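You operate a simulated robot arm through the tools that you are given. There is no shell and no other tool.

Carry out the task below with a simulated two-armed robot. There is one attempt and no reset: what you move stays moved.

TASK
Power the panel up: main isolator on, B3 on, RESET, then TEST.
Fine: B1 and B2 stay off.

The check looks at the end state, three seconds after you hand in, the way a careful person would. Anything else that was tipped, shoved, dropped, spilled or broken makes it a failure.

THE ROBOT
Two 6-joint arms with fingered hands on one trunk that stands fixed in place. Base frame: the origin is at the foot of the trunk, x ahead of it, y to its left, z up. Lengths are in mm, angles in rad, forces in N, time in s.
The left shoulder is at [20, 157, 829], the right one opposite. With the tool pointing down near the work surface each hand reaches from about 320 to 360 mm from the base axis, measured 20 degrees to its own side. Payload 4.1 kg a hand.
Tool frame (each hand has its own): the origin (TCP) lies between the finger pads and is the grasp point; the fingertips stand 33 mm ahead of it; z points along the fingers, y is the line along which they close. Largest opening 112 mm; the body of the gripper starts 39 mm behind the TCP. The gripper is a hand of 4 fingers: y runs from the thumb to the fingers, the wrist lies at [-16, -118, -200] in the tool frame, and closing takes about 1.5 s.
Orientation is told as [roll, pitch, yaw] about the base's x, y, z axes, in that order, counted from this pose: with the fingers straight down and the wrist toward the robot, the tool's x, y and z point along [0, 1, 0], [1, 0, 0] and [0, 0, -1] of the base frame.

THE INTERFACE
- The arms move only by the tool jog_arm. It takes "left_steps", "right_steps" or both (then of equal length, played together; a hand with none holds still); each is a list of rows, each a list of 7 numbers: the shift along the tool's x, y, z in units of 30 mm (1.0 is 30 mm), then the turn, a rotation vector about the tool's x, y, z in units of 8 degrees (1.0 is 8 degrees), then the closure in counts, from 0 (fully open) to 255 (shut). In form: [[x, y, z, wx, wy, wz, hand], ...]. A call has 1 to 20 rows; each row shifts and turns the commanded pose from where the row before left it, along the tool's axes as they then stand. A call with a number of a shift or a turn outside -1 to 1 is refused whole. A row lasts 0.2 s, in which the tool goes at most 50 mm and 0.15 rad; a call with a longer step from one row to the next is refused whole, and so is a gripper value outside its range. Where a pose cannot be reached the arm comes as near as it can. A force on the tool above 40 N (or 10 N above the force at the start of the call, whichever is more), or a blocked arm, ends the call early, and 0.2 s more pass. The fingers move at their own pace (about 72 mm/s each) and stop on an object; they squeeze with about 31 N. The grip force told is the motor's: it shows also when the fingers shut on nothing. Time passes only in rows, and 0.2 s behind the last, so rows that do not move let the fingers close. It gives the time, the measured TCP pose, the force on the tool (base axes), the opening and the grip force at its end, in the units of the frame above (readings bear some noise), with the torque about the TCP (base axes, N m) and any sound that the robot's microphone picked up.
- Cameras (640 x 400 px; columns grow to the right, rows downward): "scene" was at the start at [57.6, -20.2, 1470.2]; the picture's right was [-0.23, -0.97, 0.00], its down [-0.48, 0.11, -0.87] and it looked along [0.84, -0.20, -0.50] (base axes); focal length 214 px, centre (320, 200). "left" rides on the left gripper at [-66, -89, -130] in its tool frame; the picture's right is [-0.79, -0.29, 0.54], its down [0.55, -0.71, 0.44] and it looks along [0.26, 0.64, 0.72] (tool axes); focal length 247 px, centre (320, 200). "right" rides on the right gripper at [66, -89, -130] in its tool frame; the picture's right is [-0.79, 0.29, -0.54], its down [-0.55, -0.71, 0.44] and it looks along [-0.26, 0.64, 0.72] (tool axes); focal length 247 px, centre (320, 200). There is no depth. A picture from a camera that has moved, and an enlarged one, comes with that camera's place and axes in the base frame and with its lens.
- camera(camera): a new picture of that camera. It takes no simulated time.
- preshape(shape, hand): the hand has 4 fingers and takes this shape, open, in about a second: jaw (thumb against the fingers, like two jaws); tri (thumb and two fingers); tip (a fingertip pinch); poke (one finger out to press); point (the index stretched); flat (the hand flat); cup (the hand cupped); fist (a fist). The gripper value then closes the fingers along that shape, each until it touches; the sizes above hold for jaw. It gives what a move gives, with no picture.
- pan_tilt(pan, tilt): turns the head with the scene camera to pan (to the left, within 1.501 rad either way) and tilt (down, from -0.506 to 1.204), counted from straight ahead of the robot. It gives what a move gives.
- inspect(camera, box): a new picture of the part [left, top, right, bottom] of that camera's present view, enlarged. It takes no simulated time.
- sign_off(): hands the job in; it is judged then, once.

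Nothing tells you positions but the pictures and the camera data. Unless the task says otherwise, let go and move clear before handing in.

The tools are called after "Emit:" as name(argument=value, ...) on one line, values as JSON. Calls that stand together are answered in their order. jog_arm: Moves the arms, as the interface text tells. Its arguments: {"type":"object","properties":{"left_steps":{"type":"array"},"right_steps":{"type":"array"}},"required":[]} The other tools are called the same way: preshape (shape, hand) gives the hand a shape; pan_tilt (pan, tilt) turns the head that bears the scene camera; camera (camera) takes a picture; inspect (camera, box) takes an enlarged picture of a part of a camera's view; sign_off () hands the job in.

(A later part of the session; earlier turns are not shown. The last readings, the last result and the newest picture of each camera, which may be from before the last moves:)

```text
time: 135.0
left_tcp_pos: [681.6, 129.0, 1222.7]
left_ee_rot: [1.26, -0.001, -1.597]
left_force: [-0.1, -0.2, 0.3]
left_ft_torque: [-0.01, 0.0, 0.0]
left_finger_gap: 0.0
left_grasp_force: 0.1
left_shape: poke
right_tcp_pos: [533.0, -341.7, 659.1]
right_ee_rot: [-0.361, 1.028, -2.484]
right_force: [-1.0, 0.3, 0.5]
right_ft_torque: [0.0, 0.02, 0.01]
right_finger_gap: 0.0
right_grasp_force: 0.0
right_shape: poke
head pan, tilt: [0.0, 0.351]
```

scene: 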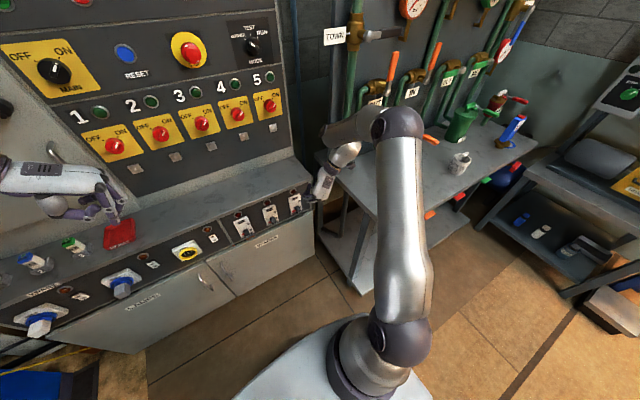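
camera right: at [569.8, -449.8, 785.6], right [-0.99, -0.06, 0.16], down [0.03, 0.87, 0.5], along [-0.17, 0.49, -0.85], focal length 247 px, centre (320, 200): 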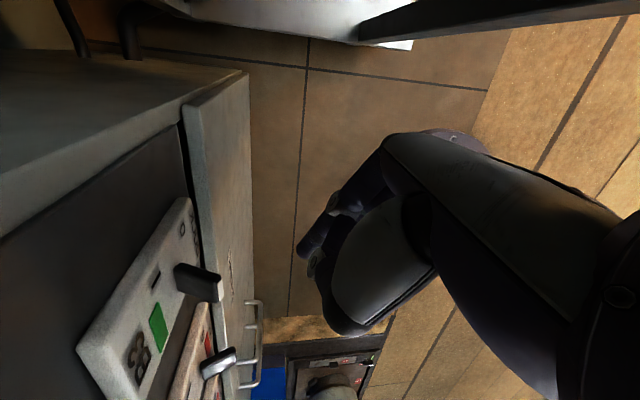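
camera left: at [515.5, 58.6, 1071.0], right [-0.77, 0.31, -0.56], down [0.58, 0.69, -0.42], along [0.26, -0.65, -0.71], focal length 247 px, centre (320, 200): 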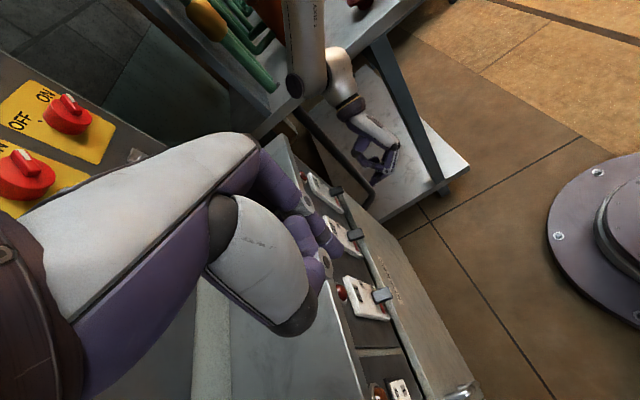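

Emit:
jog_arm(left_steps=[[0.39, 0.5, 0.6, 0, 0.5, 0, 0], [0.39, 0.5, 0.6, 0, 0.5, 0, 0], [0.3, 0.5, 0.6, 0, 0.5, 0, 0]])

Emit:
jog_arm(left_steps=[[0.3, 0.6, 0.3, 0, 0, 0, 0], [0.3, 0.6, 0.3, 0, 0, 0, 0]])

Emit:
camera(camera="left")

```text
time: 135.8
left_tcp_pos: [742.2, 81.7, 1241.6]
left_ee_rot: [1.471, -0.002, -1.598]
left_force: [-0.8, -0.5, 0.2]
left_ft_torque: [-0.03, -0.04, 0.01]
left_finger_gap: 0.1
left_grasp_force: 0.1
left_shape: poke
right_tcp_pos: [534.1, -341.8, 660.7]
right_ee_rot: [-0.359, 1.028, -2.485]
right_force: [0.2, -0.1, -0.2]
right_ft_torque: [0.03, -0.03, -0.02]
right_finger_gap: 0.2
right_grasp_force: 0.1
right_shape: poke
head pan, tilt: [0.0, 0.351]
```

```text
time: 136.4
left_tcp_pos: [760.8, 46.2, 1257.2]
left_ee_rot: [1.467, -0.003, -1.597]
left_force: [-0.2, -0.3, 0.8]
left_ft_torque: [0.06, 0.05, -0.06]
left_finger_gap: 0.0
left_grasp_force: 0.0
left_shape: poke
right_tcp_pos: [533.8, -341.7, 658.3]
right_ee_rot: [-0.358, 1.029, -2.484]
right_force: [-0.8, 0.0, -0.2]
right_ft_torque: [-0.01, -0.01, -0.05]
right_finger_gap: 0.0
right_grasp_force: 0.0
right_shape: poke
head pan, tilt: [0.0, 0.351]
```

```text
taken
camera left: at [627.3, 137.9, 1204.5], right [0.46, 0.27, -0.84], down [0.51, 0.7, 0.5], along [0.73, -0.66, 0.18], focal length 247 px, centre (320, 200)
```

left: 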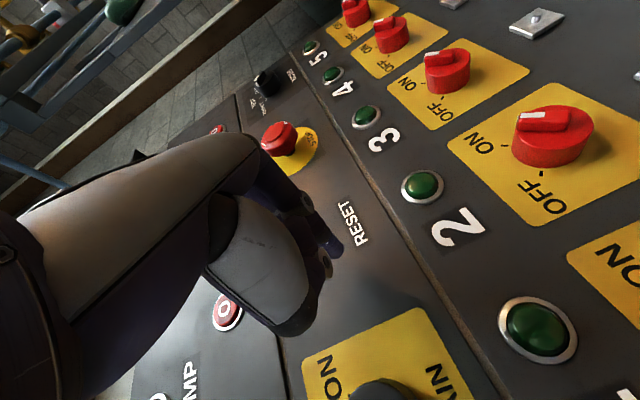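

Emit:
jog_arm(left_steps=[[0.43, 0.68, 0.16, 0, 0, 0, 0], [0.43, 0.68, 0.16, 0, 0, 0, 0]])

Emit:
camera(camera="left")

Emit:
inspect(camera="scene", box=[230, 140, 400, 240])

```text
time: 137.0
left_tcp_pos: [772.8, 6.6, 1281.1]
left_ee_rot: [1.469, -0.002, -1.596]
left_force: [-0.5, 0.8, 0.7]
left_ft_torque: [-0.01, 0.07, -0.05]
left_finger_gap: 0.0
left_grasp_force: 0.1
left_shape: poke
right_tcp_pos: [533.9, -341.5, 658.8]
right_ee_rot: [-0.359, 1.029, -2.484]
right_force: [-0.2, 0.8, -0.7]
right_ft_torque: [-0.03, 0.01, -0.02]
right_finger_gap: 0.0
right_grasp_force: 0.1
right_shape: poke
head pan, tilt: [0.0, 0.351]
```

```text
taken
camera left: at [638.5, 97.6, 1229.7], right [0.46, 0.27, -0.84], down [0.51, 0.7, 0.5], along [0.73, -0.66, 0.18], focal length 247 px, centre (320, 200)
```

left: 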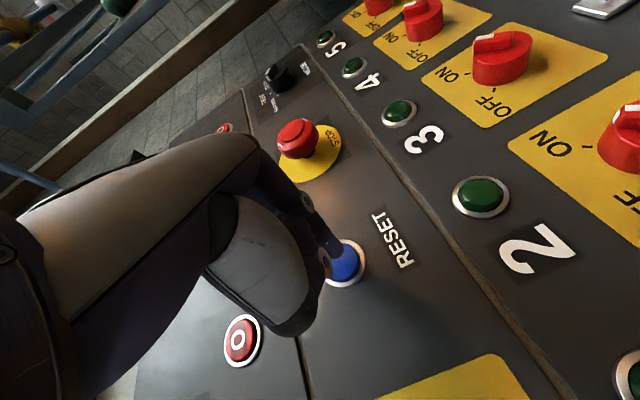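

```text
3.76 times, centred on (315, 190) of scene
camera zoom: at [62.3, 0.9, 1485.8], right [0.0, -1.0, 0.0], down [-0.34, 0.0, -0.94], along [0.94, 0.0, -0.34], focal length 807 px, centre (339, 238)
```

zoom: 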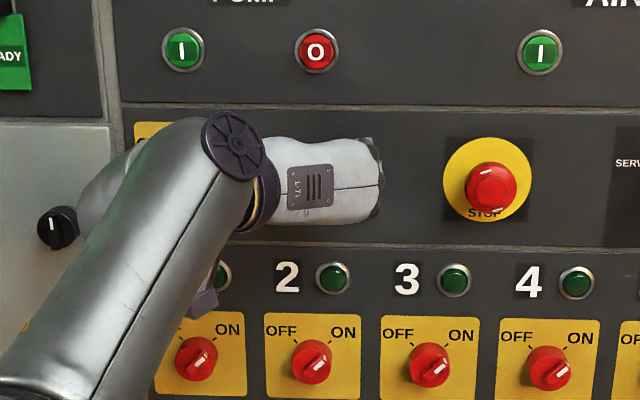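

The fingertip is centred over RESET. I press in small steps, watching the force.

Emit:
jog_arm(left_steps=[[0.017, 0, 0.166, 0, 0, 0, 0], [0.017, 0, 0.166, 0, 0, 0, 0], [0.017, 0, 0.166, 0, 0, 0, 0]])

Emit:
jog_arm(left_steps=[[0.017, 0, 0.166, 0, 0, 0, 0]])

```text
time: 137.8
left_tcp_pos: [775.3, 7.4, 1276.7]
left_ee_rot: [1.469, -0.002, -1.596]
left_force: [0.5, -0.3, -0.6]
left_ft_torque: [-0.02, 0.02, -0.03]
left_finger_gap: 0.0
left_grasp_force: 0.2
left_shape: poke
left hand out of reach, approached as far as the arm can: row 1, 2, 3
right_tcp_pos: [533.8, -343.2, 658.5]
right_ee_rot: [-0.361, 1.029, -2.485]
right_force: [-0.1, -0.3, 0.6]
right_ft_torque: [-0.02, 0.03, 0.02]
right_finger_gap: 0.0
right_grasp_force: 0.1
right_shape: poke
head pan, tilt: [0.0, 0.351]
```

```text
time: 138.2
left_tcp_pos: [775.3, 7.6, 1276.4]
left_ee_rot: [1.469, 0.0, -1.598]
left_force: [0.2, -0.3, 0.1]
left_ft_torque: [-0.02, -0.02, 0.01]
left_finger_gap: 0.2
left_grasp_force: 0.0
left_shape: poke
left hand out of reach, approached as far as the arm can: row 1
right_tcp_pos: [535.2, -341.9, 659.4]
right_ee_rot: [-0.359, 1.028, -2.486]
right_force: [-0.5, 0.5, 0.4]
right_ft_torque: [-0.01, 0.01, 0.01]
right_finger_gap: 0.1
right_grasp_force: 0.1
right_shape: poke
head pan, tilt: [0.0, 0.351]
```

At full stretch. Tilting the fingers up and rolling slightly lowers the wrist and gains reach.

Emit:
jog_arm(left_steps=[[0, 0, 0, 0, 0.6, -0.6, 0], [0, 0, 0, 0, 0.6, -0.6, 0]])

Emit:
jog_arm(left_steps=[[0.02, 0, 0.166, 0, 0, 0, 0]])

```text
time: 138.8
left_tcp_pos: [775.3, 7.8, 1277.6]
left_ee_rot: [1.637, -0.168, -1.592]
left_force: [0.6, 0.1, 0.2]
left_ft_torque: [0.0, 0.03, 0.02]
left_finger_gap: 0.0
left_grasp_force: 0.0
left_shape: poke
right_tcp_pos: [535.0, -340.9, 658.3]
right_ee_rot: [-0.36, 1.028, -2.484]
right_force: [-0.1, -0.1, -0.3]
right_ft_torque: [0.05, 0.03, -0.06]
right_finger_gap: 0.0
right_grasp_force: 0.0
right_shape: poke
head pan, tilt: [0.0, 0.351]
```

```text
time: 139.2
left_tcp_pos: [779.9, 7.4, 1277.5]
left_ee_rot: [1.636, -0.169, -1.593]
left_force: [0.8, 0.4, 0.2]
left_ft_torque: [0.04, 0.0, 0.03]
left_finger_gap: 0.0
left_grasp_force: 0.1
left_shape: poke
right_tcp_pos: [534.4, -342.6, 658.6]
right_ee_rot: [-0.36, 1.03, -2.485]
right_force: [-0.1, 0.0, 0.3]
right_ft_torque: [-0.02, -0.02, -0.02]
right_finger_gap: 0.1
right_grasp_force: 0.1
right_shape: poke
head pan, tilt: [0.0, 0.351]
```

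Emit:
jog_arm(left_steps=[[0, 0.06, 0.166, 0, 0, 0, 0]])

Emit:
jog_arm(left_steps=[[0, 0.03, 0.12, 0, 0, 0, 0]])

Emit:
jog_arm(left_steps=[[0, 0, 0.12, 0, 0, 0, 0]])

```text
time: 139.6
left_tcp_pos: [784.9, 4.7, 1278.4]
left_ee_rot: [1.636, -0.17, -1.593]
left_force: [-0.3, -0.5, 0.3]
left_ft_torque: [0.03, 0.01, 0.02]
left_finger_gap: 0.0
left_grasp_force: 0.0
left_shape: poke
right_tcp_pos: [533.5, -342.9, 657.9]
right_ee_rot: [-0.359, 1.027, -2.484]
right_force: [-1.1, 0.2, 0.2]
right_ft_torque: [0.02, -0.01, -0.05]
right_finger_gap: 0.0
right_grasp_force: 0.0
right_shape: poke
head pan, tilt: [0.0, 0.351]
```

```text
time: 140.0
left_tcp_pos: [789.7, 4.4, 1278.1]
left_ee_rot: [1.635, -0.167, -1.595]
left_force: [-3.3, 0.5, 0.1]
left_ft_torque: [0.02, 0.03, 0.03]
left_finger_gap: 0.0
left_grasp_force: 0.0
left_shape: poke
right_tcp_pos: [533.9, -341.6, 659.3]
right_ee_rot: [-0.362, 1.028, -2.484]
right_force: [1.0, 0.7, 0.3]
right_ft_torque: [0.02, 0.02, 0.01]
right_finger_gap: 0.1
right_grasp_force: 0.0
right_shape: poke
head pan, tilt: [0.0, 0.351]
heard: click
```

```text
time: 140.4
left_tcp_pos: [792.0, 3.3, 1279.7]
left_ee_rot: [1.636, -0.17, -1.596]
left_force: [-11.0, 0.7, -3.2]
left_ft_torque: [0.0, 0.15, 0.01]
left_finger_gap: 0.0
left_grasp_force: 0.2
left_shape: poke
right_tcp_pos: [534.3, -343.1, 659.6]
right_ee_rot: [-0.36, 1.027, -2.482]
right_force: [0.0, 0.7, -0.6]
right_ft_torque: [-0.02, 0.02, 0.02]
right_finger_gap: 0.2
right_grasp_force: 0.0
right_shape: poke
head pan, tilt: [0.0, 0.351]
```

A click was heard — RESET pressed. I withdraw and look at the panel lamps.

Emit:
jog_arm(left_steps=[[0, 0, -0.35, 0, 0, 0.3, 0], [0, 0, -0.35, 0, -0.3, 0.6, 0], [0, 0, -0.6, 0, -0.6, 0.3, 0], [0, 0, -0.6, 0, -0.6, 0, 0], [0, -0.6, -0.6, 0, -0.6, 0, 0], [0, -0.8, -0.6, 0, -0.6, 0, 0], [0, -0.8, -0.6, 0, -0.6, 0, 0], [0, -0.8, -0.6, 0, -0.6, 0, 0]])

Emit:
camera(camera="scene")

Emit:
inspect(camera="scene", box=[230, 90, 420, 240])

```text
time: 142.2
left_tcp_pos: [667.6, 96.9, 1296.9]
left_ee_rot: [1.089, -0.002, -1.591]
left_force: [0.1, 0.6, 0.1]
left_ft_torque: [0.03, 0.0, -0.01]
left_finger_gap: 0.1
left_grasp_force: 0.1
left_shape: poke
right_tcp_pos: [534.3, -342.9, 659.5]
right_ee_rot: [-0.36, 1.026, -2.485]
right_force: [0.0, 0.8, -0.5]
right_ft_torque: [0.04, 0.01, -0.01]
right_finger_gap: 0.0
right_grasp_force: 0.1
right_shape: poke
head pan, tilt: [0.0, 0.351]
```

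```text
taken
```

scene: 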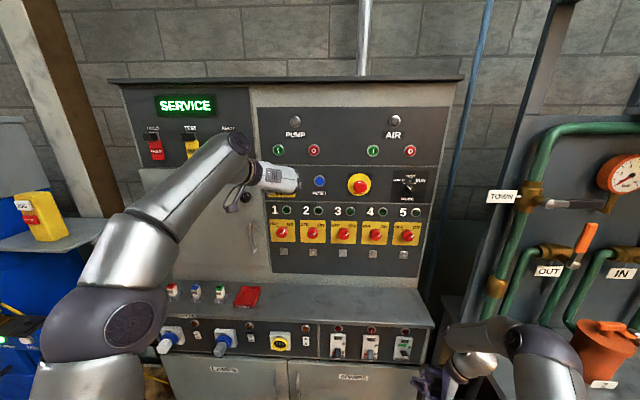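

```text
2.67 times, centred on (325, 165) of scene
camera zoom: at [62.7, 0.3, 1485.8], right [0.0, -1.0, 0.0], down [-0.34, 0.0, -0.94], along [0.94, 0.0, -0.34], focal length 572 px, centre (307, 293)
```

zoom: 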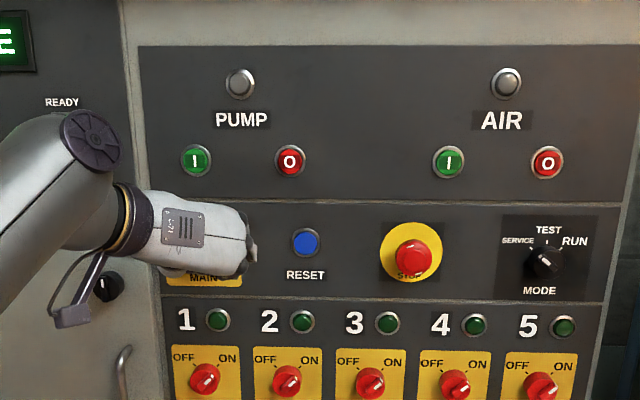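

The display now shows SERVICE, so MAIN, B3 and RESET have taken effect. Last is MODE to TEST with the right hand; I raise it clear of the sill and table first.

Emit:
jog_arm(right_steps=[[-0.4, -0.747, -0.596, 0, 0, 0, 0], [-0.4, -0.747, -0.596, 0, 0, 0, 0], [-0.4, -0.747, -0.596, 0, 0, 0, 0], [-0.4, -0.747, -0.596, 0, 0, 0, 0]])

Emit:
jog_arm(right_steps=[[-0.3, -0.8, -0.54, 0, 0, 0, 0], [-0.3, -0.8, -0.54, 0, 0, 0, 0], [-0.3, -0.8, -0.54, 0, 0, 0, 0], [-0.3, -0.8, -0.54, 0, 0, 0, 0], [-0.3, -0.8, -0.54, 0, 0, 0, 0], [-0.3, -0.8, -0.54, 0, 0, 0, 0], [-0.3, -0.8, -0.54, 0, 0, 0, 0]])

```text
time: 143.2
left_tcp_pos: [669.0, 97.2, 1295.9]
left_ee_rot: [1.091, -0.002, -1.589]
left_force: [0.5, 0.0, 0.0]
left_ft_torque: [-0.02, 0.01, 0.03]
left_finger_gap: 0.0
left_grasp_force: 0.0
left_shape: poke
right_tcp_pos: [501.5, -341.1, 779.2]
right_ee_rot: [-0.361, 1.028, -2.486]
right_force: [0.3, 0.0, 0.1]
right_ft_torque: [-0.01, 0.04, 0.05]
right_finger_gap: 0.1
right_grasp_force: 0.2
right_shape: poke
head pan, tilt: [0.0, 0.351]
```

```text
time: 144.8
left_tcp_pos: [668.4, 97.0, 1296.6]
left_ee_rot: [1.09, -0.002, -1.588]
left_force: [0.0, 0.1, 0.4]
left_ft_torque: [-0.01, 0.02, -0.04]
left_finger_gap: 0.0
left_grasp_force: 0.1
left_shape: poke
right_tcp_pos: [471.6, -340.8, 989.8]
right_ee_rot: [-0.363, 1.028, -2.485]
right_force: [0.0, -0.8, 0.0]
right_ft_torque: [0.02, 0.03, 0.03]
right_finger_gap: 0.0
right_grasp_force: 0.0
right_shape: poke
head pan, tilt: [0.0, 0.351]
```

The right arm has to be unrolled about its hand axis before pointing at MODE; it is in open space, so I do that here.

Emit:
jog_arm(right_steps=[[0, 0, 0, -0.065, -0.473, -0.802, 0], [0, 0, 0, -0.065, -0.473, -0.802, 0], [0, 0, 0, -0.065, -0.473, -0.802, 0], [0, 0, 0, -0.065, -0.473, -0.802, 0], [0, 0, 0, -0.065, -0.473, -0.802, 0], [0, 0, 0, -0.065, -0.473, -0.802, 0], [0, 0, 0, -0.065, -0.473, -0.802, 0], [0, 0, 0, -0.065, -0.473, -0.802, 0], [0, 0, 0, -0.065, -0.473, -0.802, 0], [0, 0, 0, -0.065, -0.473, -0.802, 0], [0, 0, 0, -0.065, -0.473, -0.802, 0], [0, 0, 0, -0.065, -0.473, -0.802, 0]])

Emit:
jog_arm(right_steps=[[0, 0, 0, -0.065, -0.473, -0.802, 0], [0, 0, 0, -0.065, -0.473, -0.802, 0], [0, 0, 0, -0.065, -0.473, -0.802, 0], [0, 0, 0, -0.065, -0.473, -0.802, 0], [0, 0, 0, -0.065, -0.473, -0.802, 0], [0, 0, 0, -0.065, -0.473, -0.802, 0], [0, 0, 0, -0.065, -0.473, -0.802, 0], [0, 0, 0, -0.065, -0.473, -0.802, 0], [0, 0, 0, -0.065, -0.473, -0.802, 0], [0, 0, 0, -0.065, -0.473, -0.802, 0], [0, 0, 0, -0.065, -0.473, -0.802, 0], [0, 0, 0, -0.065, -0.473, -0.802, 0]])

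Emit:
camera(camera="scene")

```text
time: 147.4
left_tcp_pos: [667.3, 96.6, 1296.3]
left_ee_rot: [1.09, -0.002, -1.589]
left_force: [-0.5, -0.5, -0.2]
left_ft_torque: [0.0, 0.03, 0.01]
left_finger_gap: 0.0
left_grasp_force: 0.0
left_shape: poke
right_tcp_pos: [471.9, -341.2, 989.5]
right_ee_rot: [0.547, 0.596, -0.372]
right_force: [0.2, -0.3, -0.6]
right_ft_torque: [-0.03, 0.01, 0.0]
right_finger_gap: 0.2
right_grasp_force: 0.0
right_shape: poke
head pan, tilt: [0.0, 0.351]
```

```text
time: 150.0
left_tcp_pos: [668.7, 96.6, 1296.8]
left_ee_rot: [1.09, -0.002, -1.586]
left_force: [0.3, -0.2, -0.5]
left_ft_torque: [0.03, 0.02, 0.0]
left_finger_gap: 0.1
left_grasp_force: 0.1
left_shape: poke
right_tcp_pos: [472.1, -340.8, 989.8]
right_ee_rot: [0.067, 0.016, 0.888]
right_force: [0.5, -0.6, 0.0]
right_ft_torque: [-0.01, 0.0, -0.01]
right_finger_gap: 0.0
right_grasp_force: 0.0
right_shape: poke
head pan, tilt: [0.0, 0.351]
```

```text
taken
```

scene: 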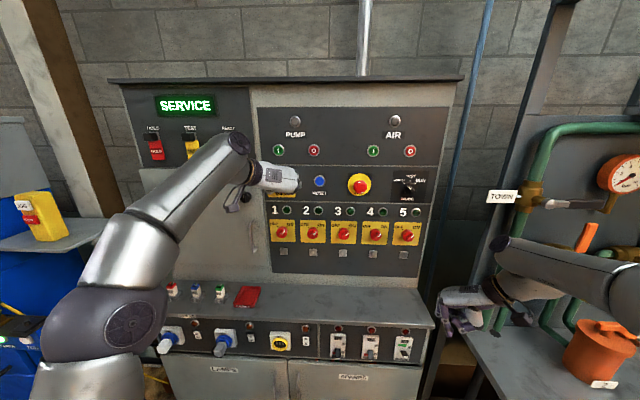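

Emit:
jog_arm(right_steps=[[0.39, 0.03, -0.93, 0, 0, 0, 0], [0.39, 0.03, -0.93, 0, 0, 0, 0], [0.39, 0.03, -0.93, 0, 0, 0, 0], [0.39, 0.03, -0.93, 0, 0, 0, 0], [0.39, 0.03, -0.93, 0, 0, 0, 0], [0, 0, 0, 0, 0, -0.9, 0], [0, 0, 0, 0, 0, -0.9, 0], [0, 0, 0, 0, 0, -0.9, 0], [0, 0, 0, 0, 0, -0.9, 0]])

Emit:
jog_arm(right_steps=[[-0.7, 0, 0, 0, -0.9, 0, 0], [-0.7, 0, 0, 0, -0.9, 0, 0], [-0.7, 0, 0, 0, -0.9, 0, 0]])

```text
time: 152.0
left_tcp_pos: [667.2, 97.0, 1296.5]
left_ee_rot: [1.092, -0.001, -1.589]
left_force: [-0.9, -0.3, 0.7]
left_ft_torque: [0.01, 0.0, 0.05]
left_finger_gap: 0.0
left_grasp_force: 0.1
left_shape: poke
right_tcp_pos: [438.1, -304.5, 1132.1]
right_ee_rot: [0.068, -0.017, 1.392]
right_force: [0.3, 0.5, 0.0]
right_ft_torque: [-0.01, -0.02, 0.01]
right_finger_gap: 0.1
right_grasp_force: 0.1
right_shape: poke
head pan, tilt: [0.0, 0.351]
```

```text
time: 152.8
left_tcp_pos: [668.7, 96.8, 1296.7]
left_ee_rot: [1.089, -0.003, -1.588]
left_force: [-0.7, -0.7, 0.1]
left_ft_torque: [0.01, 0.01, -0.02]
left_finger_gap: 0.0
left_grasp_force: 0.0
left_shape: poke
right_tcp_pos: [501.2, -315.4, 1136.0]
right_ee_rot: [-0.311, -0.018, 1.39]
right_force: [0.0, 0.0, 0.1]
right_ft_torque: [-0.01, 0.01, 0.03]
right_finger_gap: 0.0
right_grasp_force: 0.1
right_shape: poke
head pan, tilt: [0.0, 0.351]
```

Emit:
jog_arm(right_steps=[[-0.7, 0, 0, 0, -0.9, 0, 0], [-0.7, 0, 0, 0, -0.9, 0, 0], [-0.7, 0, 0, 0, -0.9, 0, 0]])

Emit:
jog_arm(right_steps=[[-0.5, 0, 0.3, 0, -0.7, 0, 0], [-0.5, 0, 0.3, 0, -0.7, 0, 0]])

```text
time: 153.6
left_tcp_pos: [667.2, 97.9, 1297.4]
left_ee_rot: [1.09, -0.002, -1.588]
left_force: [-0.8, -0.2, -0.8]
left_ft_torque: [-0.02, 0.03, 0.0]
left_finger_gap: 0.0
left_grasp_force: 0.1
left_shape: poke
right_tcp_pos: [556.6, -326.5, 1162.0]
right_ee_rot: [-0.688, -0.017, 1.389]
right_force: [0.1, -0.2, -0.7]
right_ft_torque: [0.02, 0.02, 0.03]
right_finger_gap: 0.1
right_grasp_force: 0.0
right_shape: poke
head pan, tilt: [0.0, 0.351]
```

```text
time: 154.2
left_tcp_pos: [666.9, 96.4, 1297.2]
left_ee_rot: [1.091, -0.002, -1.588]
left_force: [-0.1, -0.2, -0.3]
left_ft_torque: [0.02, -0.01, 0.02]
left_finger_gap: 0.0
left_grasp_force: 0.1
left_shape: poke
right_tcp_pos: [589.1, -333.6, 1169.8]
right_ee_rot: [-0.882, -0.017, 1.389]
right_force: [-1.2, -0.5, 0.1]
right_ft_torque: [0.01, 0.01, 0.0]
right_finger_gap: 0.0
right_grasp_force: 0.0
right_shape: poke
head pan, tilt: [0.0, 0.351]
```

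Emit:
jog_arm(right_steps=[[-0.82, 0.21, 0.27, 0, -0.6, 0, 0], [-0.82, 0.21, 0.27, 0, -0.6, 0, 0]])

Emit:
jog_arm(right_steps=[[-0.7, 0.21, 0.4, 0, -0.6, 0, 0], [-0.7, 0.21, 0.4, 0, -0.6, 0, 0]])

Emit:
camera(camera="right")

```text
time: 154.8
left_tcp_pos: [667.6, 96.0, 1297.2]
left_ee_rot: [1.092, -0.002, -1.589]
left_force: [-0.1, -0.4, 0.2]
left_ft_torque: [-0.03, -0.03, 0.04]
left_finger_gap: 0.0
left_grasp_force: 0.1
left_shape: poke
right_tcp_pos: [632.8, -328.5, 1198.1]
right_ee_rot: [-1.05, -0.018, 1.39]
right_force: [0.0, 0.9, 0.0]
right_ft_torque: [0.01, -0.03, -0.01]
right_finger_gap: 0.0
right_grasp_force: 0.1
right_shape: poke
head pan, tilt: [0.0, 0.351]
```

```text
time: 155.4
left_tcp_pos: [667.4, 97.1, 1298.1]
left_ee_rot: [1.091, -0.002, -1.588]
left_force: [0.2, 0.6, -1.2]
left_ft_torque: [0.02, 0.0, 0.02]
left_finger_gap: 0.0
left_grasp_force: 0.1
left_shape: poke
right_tcp_pos: [676.9, -323.8, 1225.0]
right_ee_rot: [-1.217, -0.017, 1.389]
right_force: [-0.4, -0.1, 0.0]
right_ft_torque: [0.01, -0.02, -0.01]
right_finger_gap: 0.0
right_grasp_force: 0.0
right_shape: poke
head pan, tilt: [0.0, 0.351]
```

```text
taken
camera right: at [518.0, -384.8, 1205.8], right [-0.18, 0.31, 0.93], down [0.46, -0.81, 0.35], along [0.87, 0.49, 0.0], focal length 247 px, centre (320, 200)
```

right: 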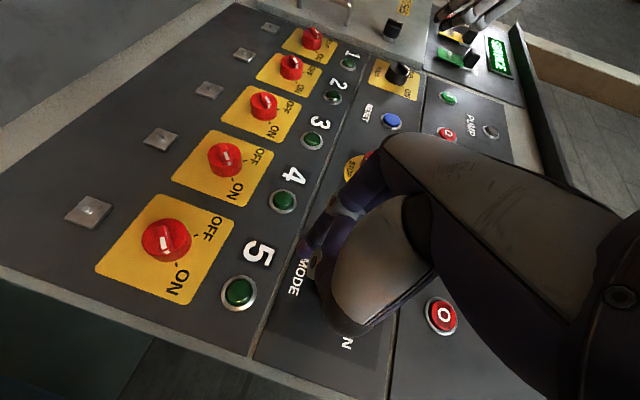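

Tracking is exact. I continue to level and line up just left of the MODE pointer, still in front of the knob.

Emit:
jog_arm(right_steps=[[-0.41, 0.385, 0.27, -0.22, -0.62, 0, 0], [-0.41, 0.385, 0.27, -0.22, -0.62, 0, 0]])

Emit:
jog_arm(right_steps=[[-0.35, 0.385, 0.33, -0.22, -0.62, 0, 0], [-0.35, 0.385, 0.33, -0.22, -0.62, 0, 0]])

Emit:
camera(camera="right")

Emit:
inspect(camera="scene", box=[350, 140, 470, 230])

```text
time: 156.0
left_tcp_pos: [667.3, 96.5, 1297.2]
left_ee_rot: [1.09, -0.001, -1.588]
left_force: [-0.4, -0.2, -0.3]
left_ft_torque: [0.0, 0.0, -0.01]
left_finger_gap: 0.0
left_grasp_force: 0.0
left_shape: poke
right_tcp_pos: [701.7, -306.3, 1243.6]
right_ee_rot: [-1.391, -0.034, 1.449]
right_force: [-0.3, -0.6, -0.2]
right_ft_torque: [0.04, 0.0, 0.01]
right_finger_gap: 0.0
right_grasp_force: 0.1
right_shape: poke
head pan, tilt: [0.0, 0.351]
```

```text
time: 156.6
left_tcp_pos: [668.0, 96.5, 1295.7]
left_ee_rot: [1.091, -0.002, -1.587]
left_force: [0.1, -0.4, 0.1]
left_ft_torque: [-0.03, -0.01, 0.02]
left_finger_gap: 0.0
left_grasp_force: 0.1
left_shape: poke
right_tcp_pos: [726.6, -285.2, 1262.7]
right_ee_rot: [-1.569, -0.037, 1.51]
right_force: [0.6, 0.7, -0.3]
right_ft_torque: [0.02, 0.02, 0.04]
right_finger_gap: 0.0
right_grasp_force: 0.1
right_shape: poke
head pan, tilt: [0.0, 0.351]
```

```text
taken
camera right: at [592.2, -362.9, 1194.1], right [-0.52, 0.29, 0.8], down [0.39, -0.76, 0.52], along [0.76, 0.59, 0.28], focal length 247 px, centre (320, 200)
```

right: 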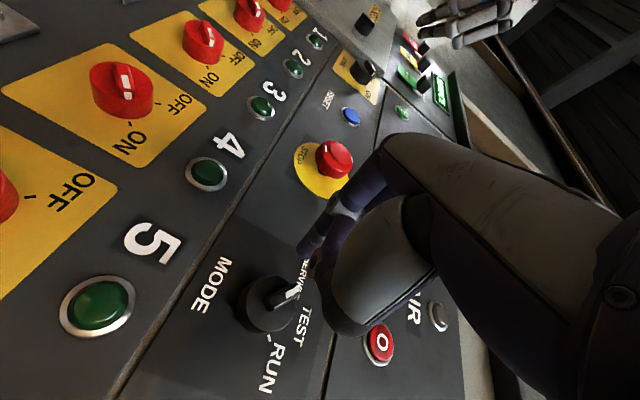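

```text
4.44 times, centred on (410, 185) of scene
camera zoom: at [62.3, 0.5, 1485.8], right [0.0, -1.0, 0.0], down [-0.34, 0.0, -0.94], along [0.94, 0.0, -0.34], focal length 953 px, centre (-80, 267)
```

zoom: 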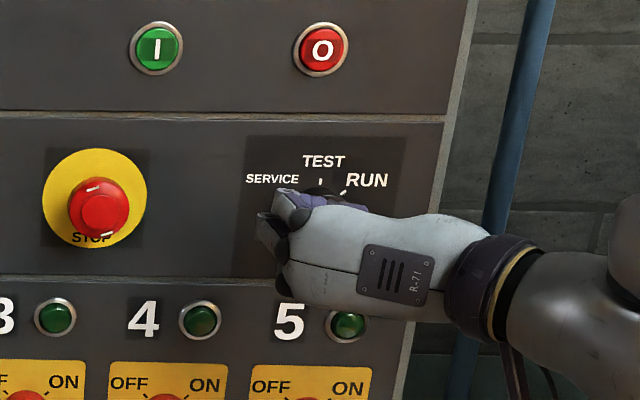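

Emit:
inspect(camera="right", box=[200, 220, 360, 350])

```text
3.08 times, centred on (280, 285) of right
camera zoom: at [592.2, -362.9, 1194.1], right [-0.52, 0.29, 0.8], down [0.39, -0.76, 0.52], along [0.76, 0.59, 0.28], focal length 760 px, centre (443, -62)
```

zoom: 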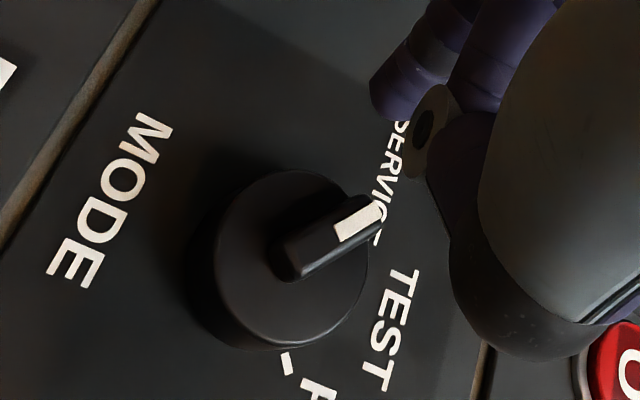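

Emit:
jog_arm(right_steps=[[0.1, -0.2, 0, 0, 0, 0, 0], [0, 0, 0.2, 0, 0, 0, 0], [0, 0, 0.2, 0, 0, 0, 0]])

Emit:
inspect(camera="right", box=[200, 220, 360, 350])

```text
time: 157.4
left_tcp_pos: [667.5, 95.7, 1298.1]
left_ee_rot: [1.092, -0.003, -1.588]
left_force: [0.2, -0.4, 1.1]
left_ft_torque: [0.0, 0.02, -0.02]
left_finger_gap: 0.0
left_grasp_force: 0.1
left_shape: poke
right_tcp_pos: [737.8, -291.2, 1260.3]
right_ee_rot: [-1.568, -0.039, 1.511]
right_force: [0.0, 0.4, 0.3]
right_ft_torque: [0.02, -0.01, -0.01]
right_finger_gap: 0.0
right_grasp_force: 0.0
right_shape: poke
head pan, tilt: [0.0, 0.351]
```

```text
3.08 times, centred on (280, 285) of right
camera zoom: at [603.8, -369.5, 1190.3], right [-0.52, 0.29, 0.81], down [0.39, -0.76, 0.52], along [0.76, 0.59, 0.28], focal length 760 px, centre (443, -62)
```

zoom: 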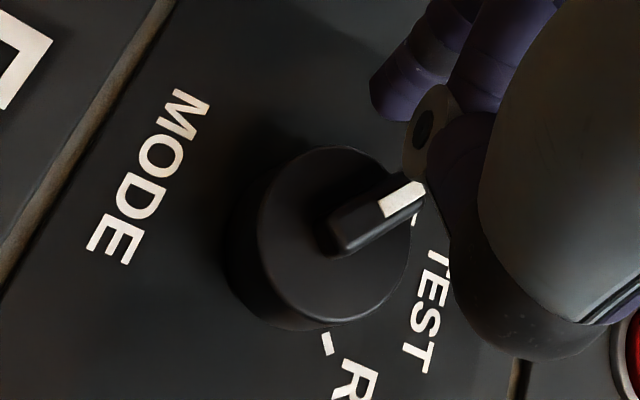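

Emit:
jog_arm(right_steps=[[0, -0.17, 0.1, 0, 0, 0, 0], [0, 0, 0.13, 0, 0, 0, 0]])

Emit:
jog_arm(right_steps=[[0, 0, 0.13, 0, 0, 0, 0]])

Emit:
jog_arm(right_steps=[[0, 0, 0.13, 0, 0, 0, 0]])

Emit:
inspect(camera="right", box=[200, 200, 360, 330])

```text
time: 158.0
left_tcp_pos: [668.8, 96.8, 1297.5]
left_ee_rot: [1.091, -0.001, -1.589]
left_force: [-0.8, -0.3, 0.7]
left_ft_torque: [-0.01, 0.0, 0.0]
left_finger_gap: 0.0
left_grasp_force: 0.0
left_shape: poke
right_tcp_pos: [744.6, -298.5, 1259.8]
right_ee_rot: [-1.566, -0.039, 1.51]
right_force: [-4.2, 1.5, -0.7]
right_ft_torque: [-0.01, -0.05, -0.04]
right_finger_gap: 0.1
right_grasp_force: 0.1
right_shape: poke
head pan, tilt: [0.0, 0.351]
```

```text
time: 158.4
left_tcp_pos: [665.6, 96.3, 1297.1]
left_ee_rot: [1.093, -0.002, -1.588]
left_force: [-1.2, 0.3, -0.3]
left_ft_torque: [-0.01, 0.01, -0.01]
left_finger_gap: 0.0
left_grasp_force: 0.0
left_shape: poke
right_tcp_pos: [747.4, -297.2, 1261.7]
right_ee_rot: [-1.566, -0.041, 1.511]
right_force: [-22.5, 4.7, -0.2]
right_ft_torque: [0.04, -0.21, 0.02]
right_finger_gap: 0.1
right_grasp_force: 0.1
right_shape: poke
head pan, tilt: [0.0, 0.351]
```

```text
time: 158.8
left_tcp_pos: [665.9, 96.9, 1297.5]
left_ee_rot: [1.093, -0.004, -1.589]
left_force: [-0.8, 0.1, -0.5]
left_ft_torque: [0.03, -0.02, 0.01]
left_finger_gap: 0.0
left_grasp_force: 0.1
left_shape: poke
right_tcp_pos: [751.6, -294.5, 1262.7]
right_ee_rot: [-1.57, -0.04, 1.516]
right_force: [-31.4, 13.9, 4.9]
right_ft_torque: [-0.13, -0.44, 0.01]
right_finger_gap: 0.2
right_grasp_force: 0.1
right_shape: poke
head pan, tilt: [0.0, 0.351]
```

```text
3.08 times, centred on (280, 265) of right
camera zoom: at [616.2, -373.0, 1192.8], right [-0.52, 0.28, 0.8], down [0.4, -0.75, 0.52], along [0.75, 0.59, 0.28], focal length 760 px, centre (443, 0)
```

zoom: 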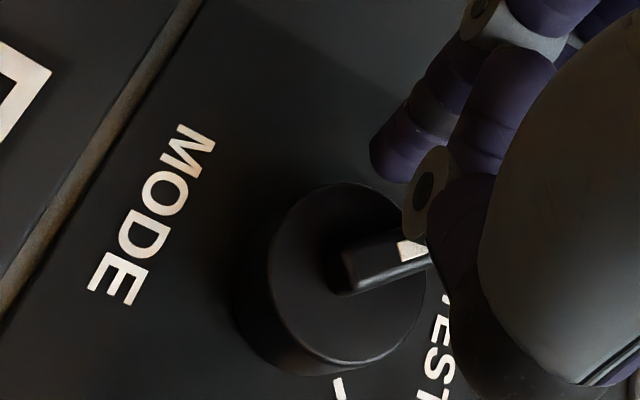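

Emit:
jog_arm(right_steps=[[0, 0.2, -0.2, 0, 0, 0, 0], [0.05, 0.05, 0.2, 0, 0, 0, 0]])

Emit:
jog_arm(right_steps=[[0, 0, 0.13, 0, 0, 0, 0]])

Emit:
inspect(camera="right", box=[200, 200, 360, 330])

```text
time: 159.4
left_tcp_pos: [667.3, 97.3, 1297.9]
left_ee_rot: [1.091, 0.0, -1.591]
left_force: [0.1, -1.0, 0.3]
left_ft_torque: [0.0, -0.01, 0.01]
left_finger_gap: 0.0
left_grasp_force: 0.1
left_shape: poke
right_tcp_pos: [753.3, -290.5, 1256.6]
right_ee_rot: [-1.565, -0.036, 1.509]
right_force: [0.4, -0.3, -1.2]
right_ft_torque: [0.02, -0.01, 0.01]
right_finger_gap: 0.0
right_grasp_force: 0.1
right_shape: poke
head pan, tilt: [0.0, 0.351]
```

```text
time: 159.8
left_tcp_pos: [668.5, 95.7, 1297.0]
left_ee_rot: [1.091, -0.003, -1.587]
left_force: [-0.9, 0.4, 0.3]
left_ft_torque: [-0.04, 0.01, 0.05]
left_finger_gap: 0.0
left_grasp_force: 0.1
left_shape: poke
right_tcp_pos: [757.2, -290.5, 1257.1]
right_ee_rot: [-1.564, -0.038, 1.509]
right_force: [0.9, -0.8, 0.4]
right_ft_torque: [0.01, 0.0, 0.0]
right_finger_gap: 0.2
right_grasp_force: 0.0
right_shape: poke
head pan, tilt: [0.0, 0.351]
```

```text
3.08 times, centred on (280, 265) of right
camera zoom: at [622.6, -368.4, 1188.5], right [-0.52, 0.29, 0.81], down [0.39, -0.76, 0.52], along [0.76, 0.59, 0.28], focal length 760 px, centre (443, 0)
```

zoom: 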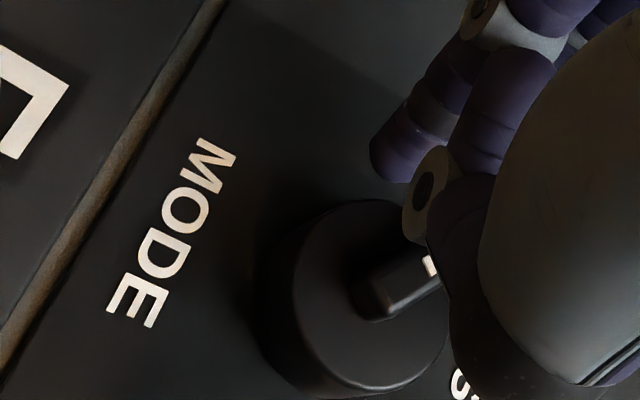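

The fingertip is beside the pointer with no contact. Now I push the pointer clockwise in small arc steps.

Emit:
jog_arm(right_steps=[[0, 0, -0.13, 0, 0, 0, 0], [-0.167, -0.3, 0, 0, 0, 0, 0], [-0.207, -0.037, 0, 0, 0, 0, 0]])

Emit:
inspect(camera="right", box=[200, 200, 360, 330])

Emit:
inspect(camera="scene", box=[140, 80, 440, 230])

```text
time: 160.6
left_tcp_pos: [666.1, 96.8, 1296.2]
left_ee_rot: [1.092, -0.002, -1.589]
left_force: [-0.1, 0.3, 0.2]
left_ft_torque: [0.0, 0.01, -0.02]
left_finger_gap: 0.3
left_grasp_force: 0.1
left_shape: poke
right_tcp_pos: [753.2, -299.2, 1268.3]
right_ee_rot: [-1.568, -0.039, 1.51]
right_force: [-0.1, 1.2, 0.1]
right_ft_torque: [0.01, 0.0, 0.01]
right_finger_gap: 0.2
right_grasp_force: 0.1
right_shape: poke
head pan, tilt: [0.0, 0.351]
```

```text
3.08 times, centred on (280, 265) of right
camera zoom: at [618.5, -378.9, 1199.4], right [-0.52, 0.29, 0.81], down [0.39, -0.76, 0.52], along [0.76, 0.59, 0.28], focal length 760 px, centre (443, 0)
```

zoom: 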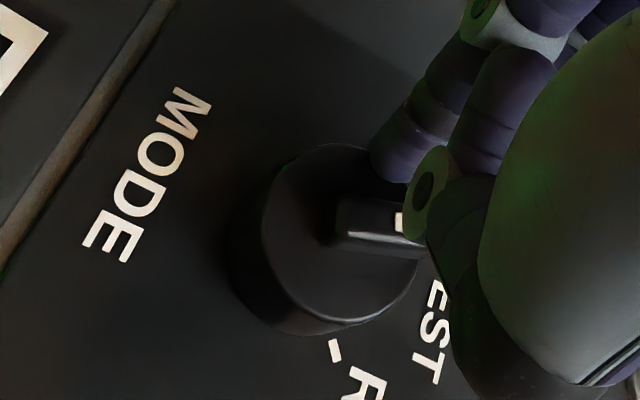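

```text
2.13 times, centred on (290, 155) of scene
camera zoom: at [62.6, 0.5, 1485.8], right [0.0, -1.0, 0.0], down [-0.34, 0.0, -0.94], along [0.94, 0.0, -0.34], focal length 458 px, centre (384, 296)
```

zoom: 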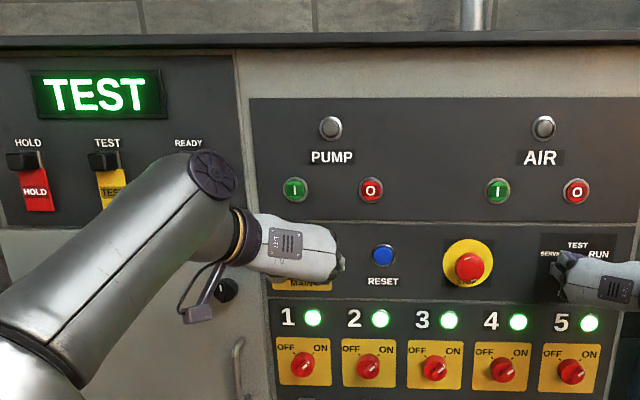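

The display already reads TEST and the lamps are lit, but the pointer is only partway. I push it on to the TEST mark.

Emit:
jog_arm(right_steps=[[-0.187, -0.093, 0, 0, 0, 0, 0]])

Emit:
inspect(camera="right", box=[200, 200, 360, 330])

Emit:
jog_arm(right_steps=[[-0.1, -0.085, 0, 0, 0, 0, 0]])

Emit:
inspect(camera="right", box=[200, 200, 360, 330])

Emit:
inspect(camera="scene", box=[140, 80, 440, 230])

```text
time: 161.0
left_tcp_pos: [668.3, 96.6, 1296.8]
left_ee_rot: [1.092, -0.003, -1.589]
left_force: [-0.8, 0.3, 0.7]
left_ft_torque: [0.01, 0.02, 0.0]
left_finger_gap: 0.0
left_grasp_force: 0.1
left_shape: poke
right_tcp_pos: [753.1, -304.7, 1273.7]
right_ee_rot: [-1.567, -0.039, 1.509]
right_force: [-0.1, 0.1, -0.3]
right_ft_torque: [0.0, 0.03, 0.04]
right_finger_gap: 0.0
right_grasp_force: 0.3
right_shape: poke
head pan, tilt: [0.0, 0.351]
```

```text
3.08 times, centred on (280, 265) of right
camera zoom: at [618.0, -381.9, 1205.0], right [-0.52, 0.29, 0.81], down [0.39, -0.76, 0.52], along [0.76, 0.59, 0.28], focal length 760 px, centre (443, 0)
```

zoom: 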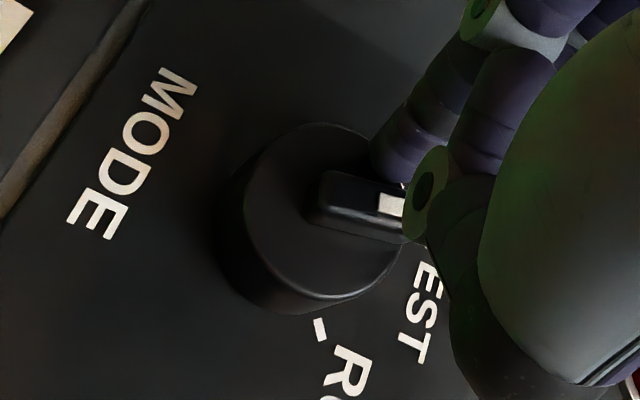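

```text
time: 161.4
left_tcp_pos: [667.8, 97.0, 1296.9]
left_ee_rot: [1.091, -0.003, -1.587]
left_force: [0.1, 0.6, -0.5]
left_ft_torque: [-0.03, -0.01, 0.02]
left_finger_gap: 0.0
left_grasp_force: 0.1
left_shape: poke
right_tcp_pos: [752.2, -306.2, 1278.3]
right_ee_rot: [-1.566, -0.04, 1.509]
right_force: [-0.2, -0.1, 0.4]
right_ft_torque: [-0.02, 0.0, -0.03]
right_finger_gap: 0.1
right_grasp_force: 0.0
right_shape: poke
head pan, tilt: [0.0, 0.351]
```

```text
3.08 times, centred on (280, 265) of right
camera zoom: at [617.8, -384.3, 1208.1], right [-0.52, 0.29, 0.81], down [0.39, -0.76, 0.52], along [0.76, 0.59, 0.28], focal length 760 px, centre (443, 0)
```

zoom: 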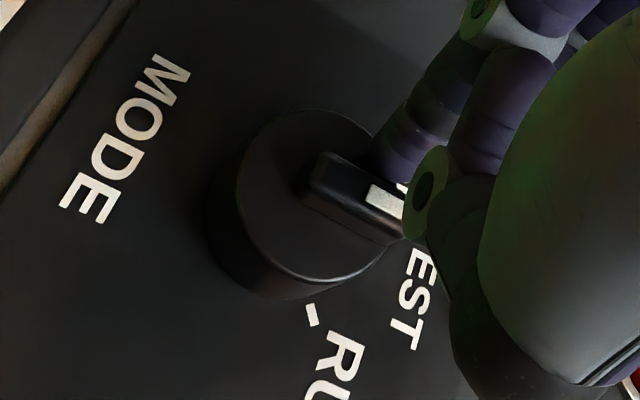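

```text
2.13 times, centred on (290, 155) of scene
camera zoom: at [62.6, 0.5, 1485.8], right [0.0, -1.0, 0.0], down [-0.34, 0.0, -0.94], along [0.94, 0.0, -0.34], focal length 458 px, centre (384, 296)
```

zoom: 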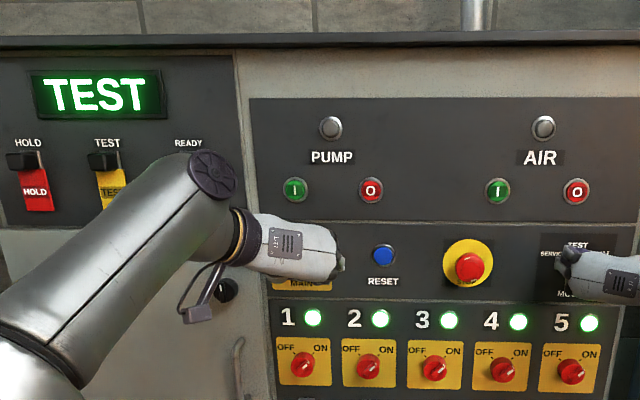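

Emit:
jog_arm(right_steps=[[-0.06, -0.06, 0, 0, 0, 0, 0]])

Emit:
inspect(camera="right", box=[200, 200, 360, 330])

```text
time: 161.8
left_tcp_pos: [668.0, 96.4, 1297.0]
left_ee_rot: [1.091, -0.002, -1.588]
left_force: [-0.4, 0.5, 0.7]
left_ft_torque: [-0.01, -0.05, -0.01]
left_finger_gap: 0.1
left_grasp_force: 0.0
left_shape: poke
right_tcp_pos: [751.7, -308.8, 1279.8]
right_ee_rot: [-1.565, -0.039, 1.51]
right_force: [-0.2, 0.2, -0.2]
right_ft_torque: [-0.03, 0.01, 0.02]
right_finger_gap: 0.2
right_grasp_force: 0.1
right_shape: poke
head pan, tilt: [0.0, 0.351]
```

```text
3.08 times, centred on (280, 265) of right
camera zoom: at [617.6, -386.0, 1209.5], right [-0.52, 0.29, 0.81], down [0.39, -0.76, 0.52], along [0.76, 0.59, 0.28], focal length 760 px, centre (443, 0)
```

zoom: 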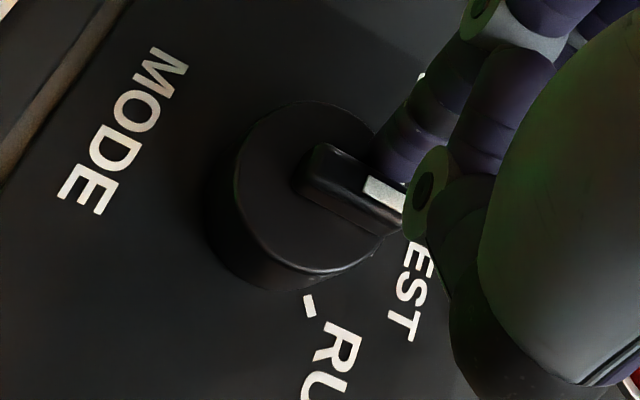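

The pointer is on TEST. I withdraw the right hand, moving slightly left and back, and then the left hand too.

Emit:
jog_arm(right_steps=[[0.05, 0.15, -0.2, 0, 0, 0, 0], [0, 0.1, -0.5, 0, 0.2, 0, 0], [0, 0, -0.7, 0, 0.4, 0, 0], [0, 0, -0.7, 0, 0.6, 0, 0], [0, 0, -0.7, 0, 0.6, 0, 0], [0.5, 0, -0.6, 0, 0.6, 0, 0], [0.5, 0, -0.6, 0, 0.6, 0, 0], [0.5, 0, -0.6, 0, 0.6, 0, 0]])

Emit:
inspect(camera="scene", box=[240, 80, 440, 230])

Emit:
camera(camera="scene")

```text
time: 163.6
left_tcp_pos: [668.3, 97.8, 1296.7]
left_ee_rot: [1.09, -0.002, -1.589]
left_force: [-0.5, 0.6, -0.1]
left_ft_torque: [-0.04, 0.01, 0.01]
left_finger_gap: 0.1
left_grasp_force: 0.0
left_shape: poke
right_tcp_pos: [602.7, -292.0, 1258.0]
right_ee_rot: [-1.062, -0.039, 1.51]
right_force: [-0.7, 0.0, -0.6]
right_ft_torque: [0.0, 0.02, 0.0]
right_finger_gap: 0.0
right_grasp_force: 0.1
right_shape: poke
head pan, tilt: [0.0, 0.351]
```

```text
2.67 times, centred on (340, 155) of scene
camera zoom: at [62.9, 0.5, 1485.8], right [0.0, -1.0, 0.0], down [-0.34, 0.0, -0.94], along [0.94, 0.0, -0.34], focal length 572 px, centre (267, 320)
```

zoom: 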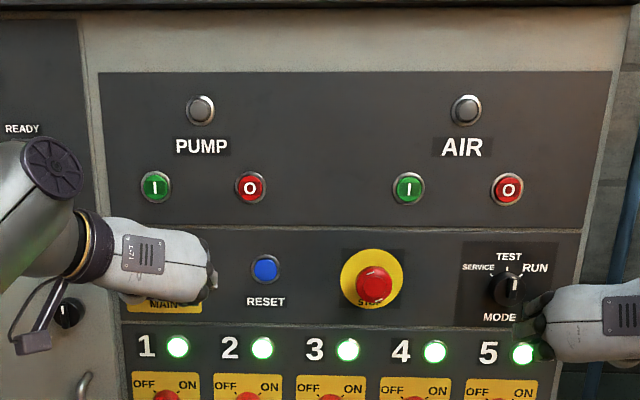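

```text
taken
```

scene: 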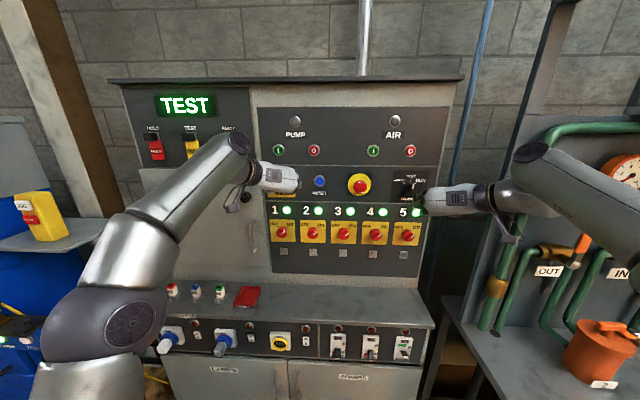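

Emit:
jog_arm(left_steps=[[-0.6, -0.3, -0.3, 0, -0.9, 0, 0], [-0.9, -0.3, 0, 0, -0.9, 0, 0], [-0.9, -0.3, 0, 0, -0.9, 0, 0], [-0.9, -0.3, 0, 0, -0.9, 0, 0], [-0.9, -0.3, 0, 0, -0.9, 0, 0], [-0.9, -0.3, 0, 0, -0.9, 0, 0], [-0.9, -0.3, 0, 0, -0.9, 0, 0]])

Emit:
jog_arm(right_steps=[[0.8, 0, -0.3, 0, 0.9, 0, 0], [0.9, 0, 0, 0, 0.9, 0, 0], [0.9, 0, 0, 0, 0.9, 0, 0], [0.9, 0, 0, 0, 0.9, 0, 0], [0.9, 0, 0, 0, 0.9, 0, 0], [0.9, 0, 0, 0, 0.9, 0, 0]])

Emit:
pan_tilt(pan=-0.1, tilt=0.45)

Emit:
camera(camera="scene")

Emit:
inspect(camera="scene", box=[200, 90, 400, 220])

Emit:
inspect(camera="scene", box=[120, 240, 420, 370])

```text
time: 165.2
left_tcp_pos: [526.8, 162.4, 1188.9]
left_ee_rot: [0.209, 0.001, -1.589]
left_force: [0.1, -0.5, 1.3]
left_ft_torque: [0.02, -0.03, -0.01]
left_finger_gap: 0.0
left_grasp_force: 0.0
left_shape: poke
right_tcp_pos: [603.6, -291.3, 1259.6]
right_ee_rot: [-1.062, -0.04, 1.51]
right_force: [0.0, -0.3, 0.3]
right_ft_torque: [0.03, -0.02, 0.0]
right_finger_gap: 0.1
right_grasp_force: 0.1
right_shape: poke
head pan, tilt: [0.0, 0.351]
```

```text
time: 166.6
left_tcp_pos: [527.1, 161.3, 1189.3]
left_ee_rot: [0.211, -0.001, -1.587]
left_force: [0.2, -0.1, 0.3]
left_ft_torque: [0.0, 0.02, 0.02]
left_finger_gap: 0.0
left_grasp_force: 0.1
left_shape: poke
right_tcp_pos: [481.3, -280.0, 1158.2]
right_ee_rot: [-0.309, -0.039, 1.51]
right_force: [-0.2, -0.4, 0.1]
right_ft_torque: [0.03, 0.0, 0.0]
right_finger_gap: 0.0
right_grasp_force: 0.1
right_shape: poke
head pan, tilt: [0.0, 0.351]
```

```text
time: 167.3
left_tcp_pos: [527.5, 162.4, 1188.9]
left_ee_rot: [0.212, 0.0, -1.589]
left_force: [0.0, 0.4, 0.3]
left_ft_torque: [0.01, -0.02, -0.04]
left_finger_gap: 0.0
left_grasp_force: 0.2
left_shape: poke
right_tcp_pos: [482.7, -280.7, 1159.0]
right_ee_rot: [-0.311, -0.039, 1.51]
right_force: [-0.2, -0.7, 1.1]
right_ft_torque: [-0.02, -0.02, -0.02]
right_finger_gap: 0.4
right_grasp_force: 0.1
right_shape: poke
head pan, tilt: [-0.099, 0.45]
```

```text
taken
```

scene: 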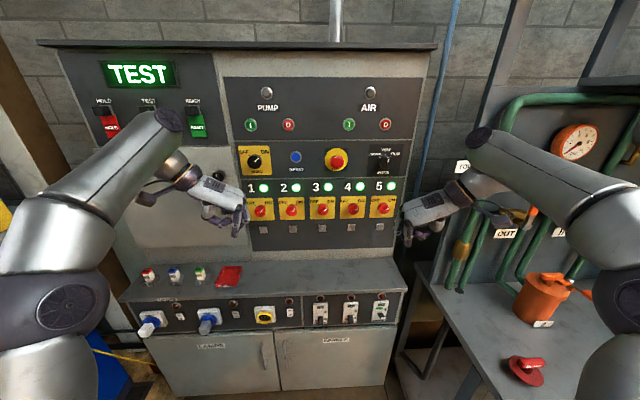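

```text
3.08 times, centred on (300, 155) of scene
camera zoom: at [61.0, -8.6, 1476.6], right [-0.1, -1.0, 0.0], down [-0.43, 0.04, -0.9], along [0.9, -0.09, -0.43], focal length 660 px, centre (382, 338)
```

zoom: 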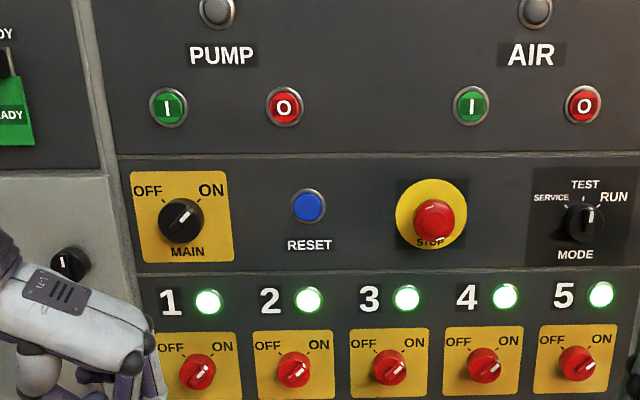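

```text
2.13 times, centred on (270, 305) of scene
camera zoom: at [61.0, -8.6, 1476.6], right [-0.1, -1.0, 0.0], down [-0.43, 0.04, -0.9], along [0.9, -0.09, -0.43], focal length 458 px, centre (427, -24)
```

zoom: 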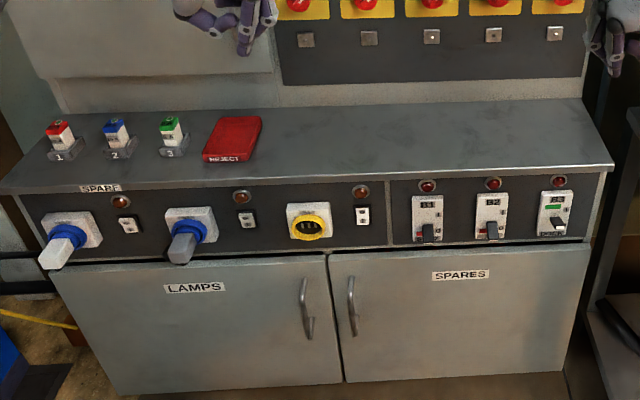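

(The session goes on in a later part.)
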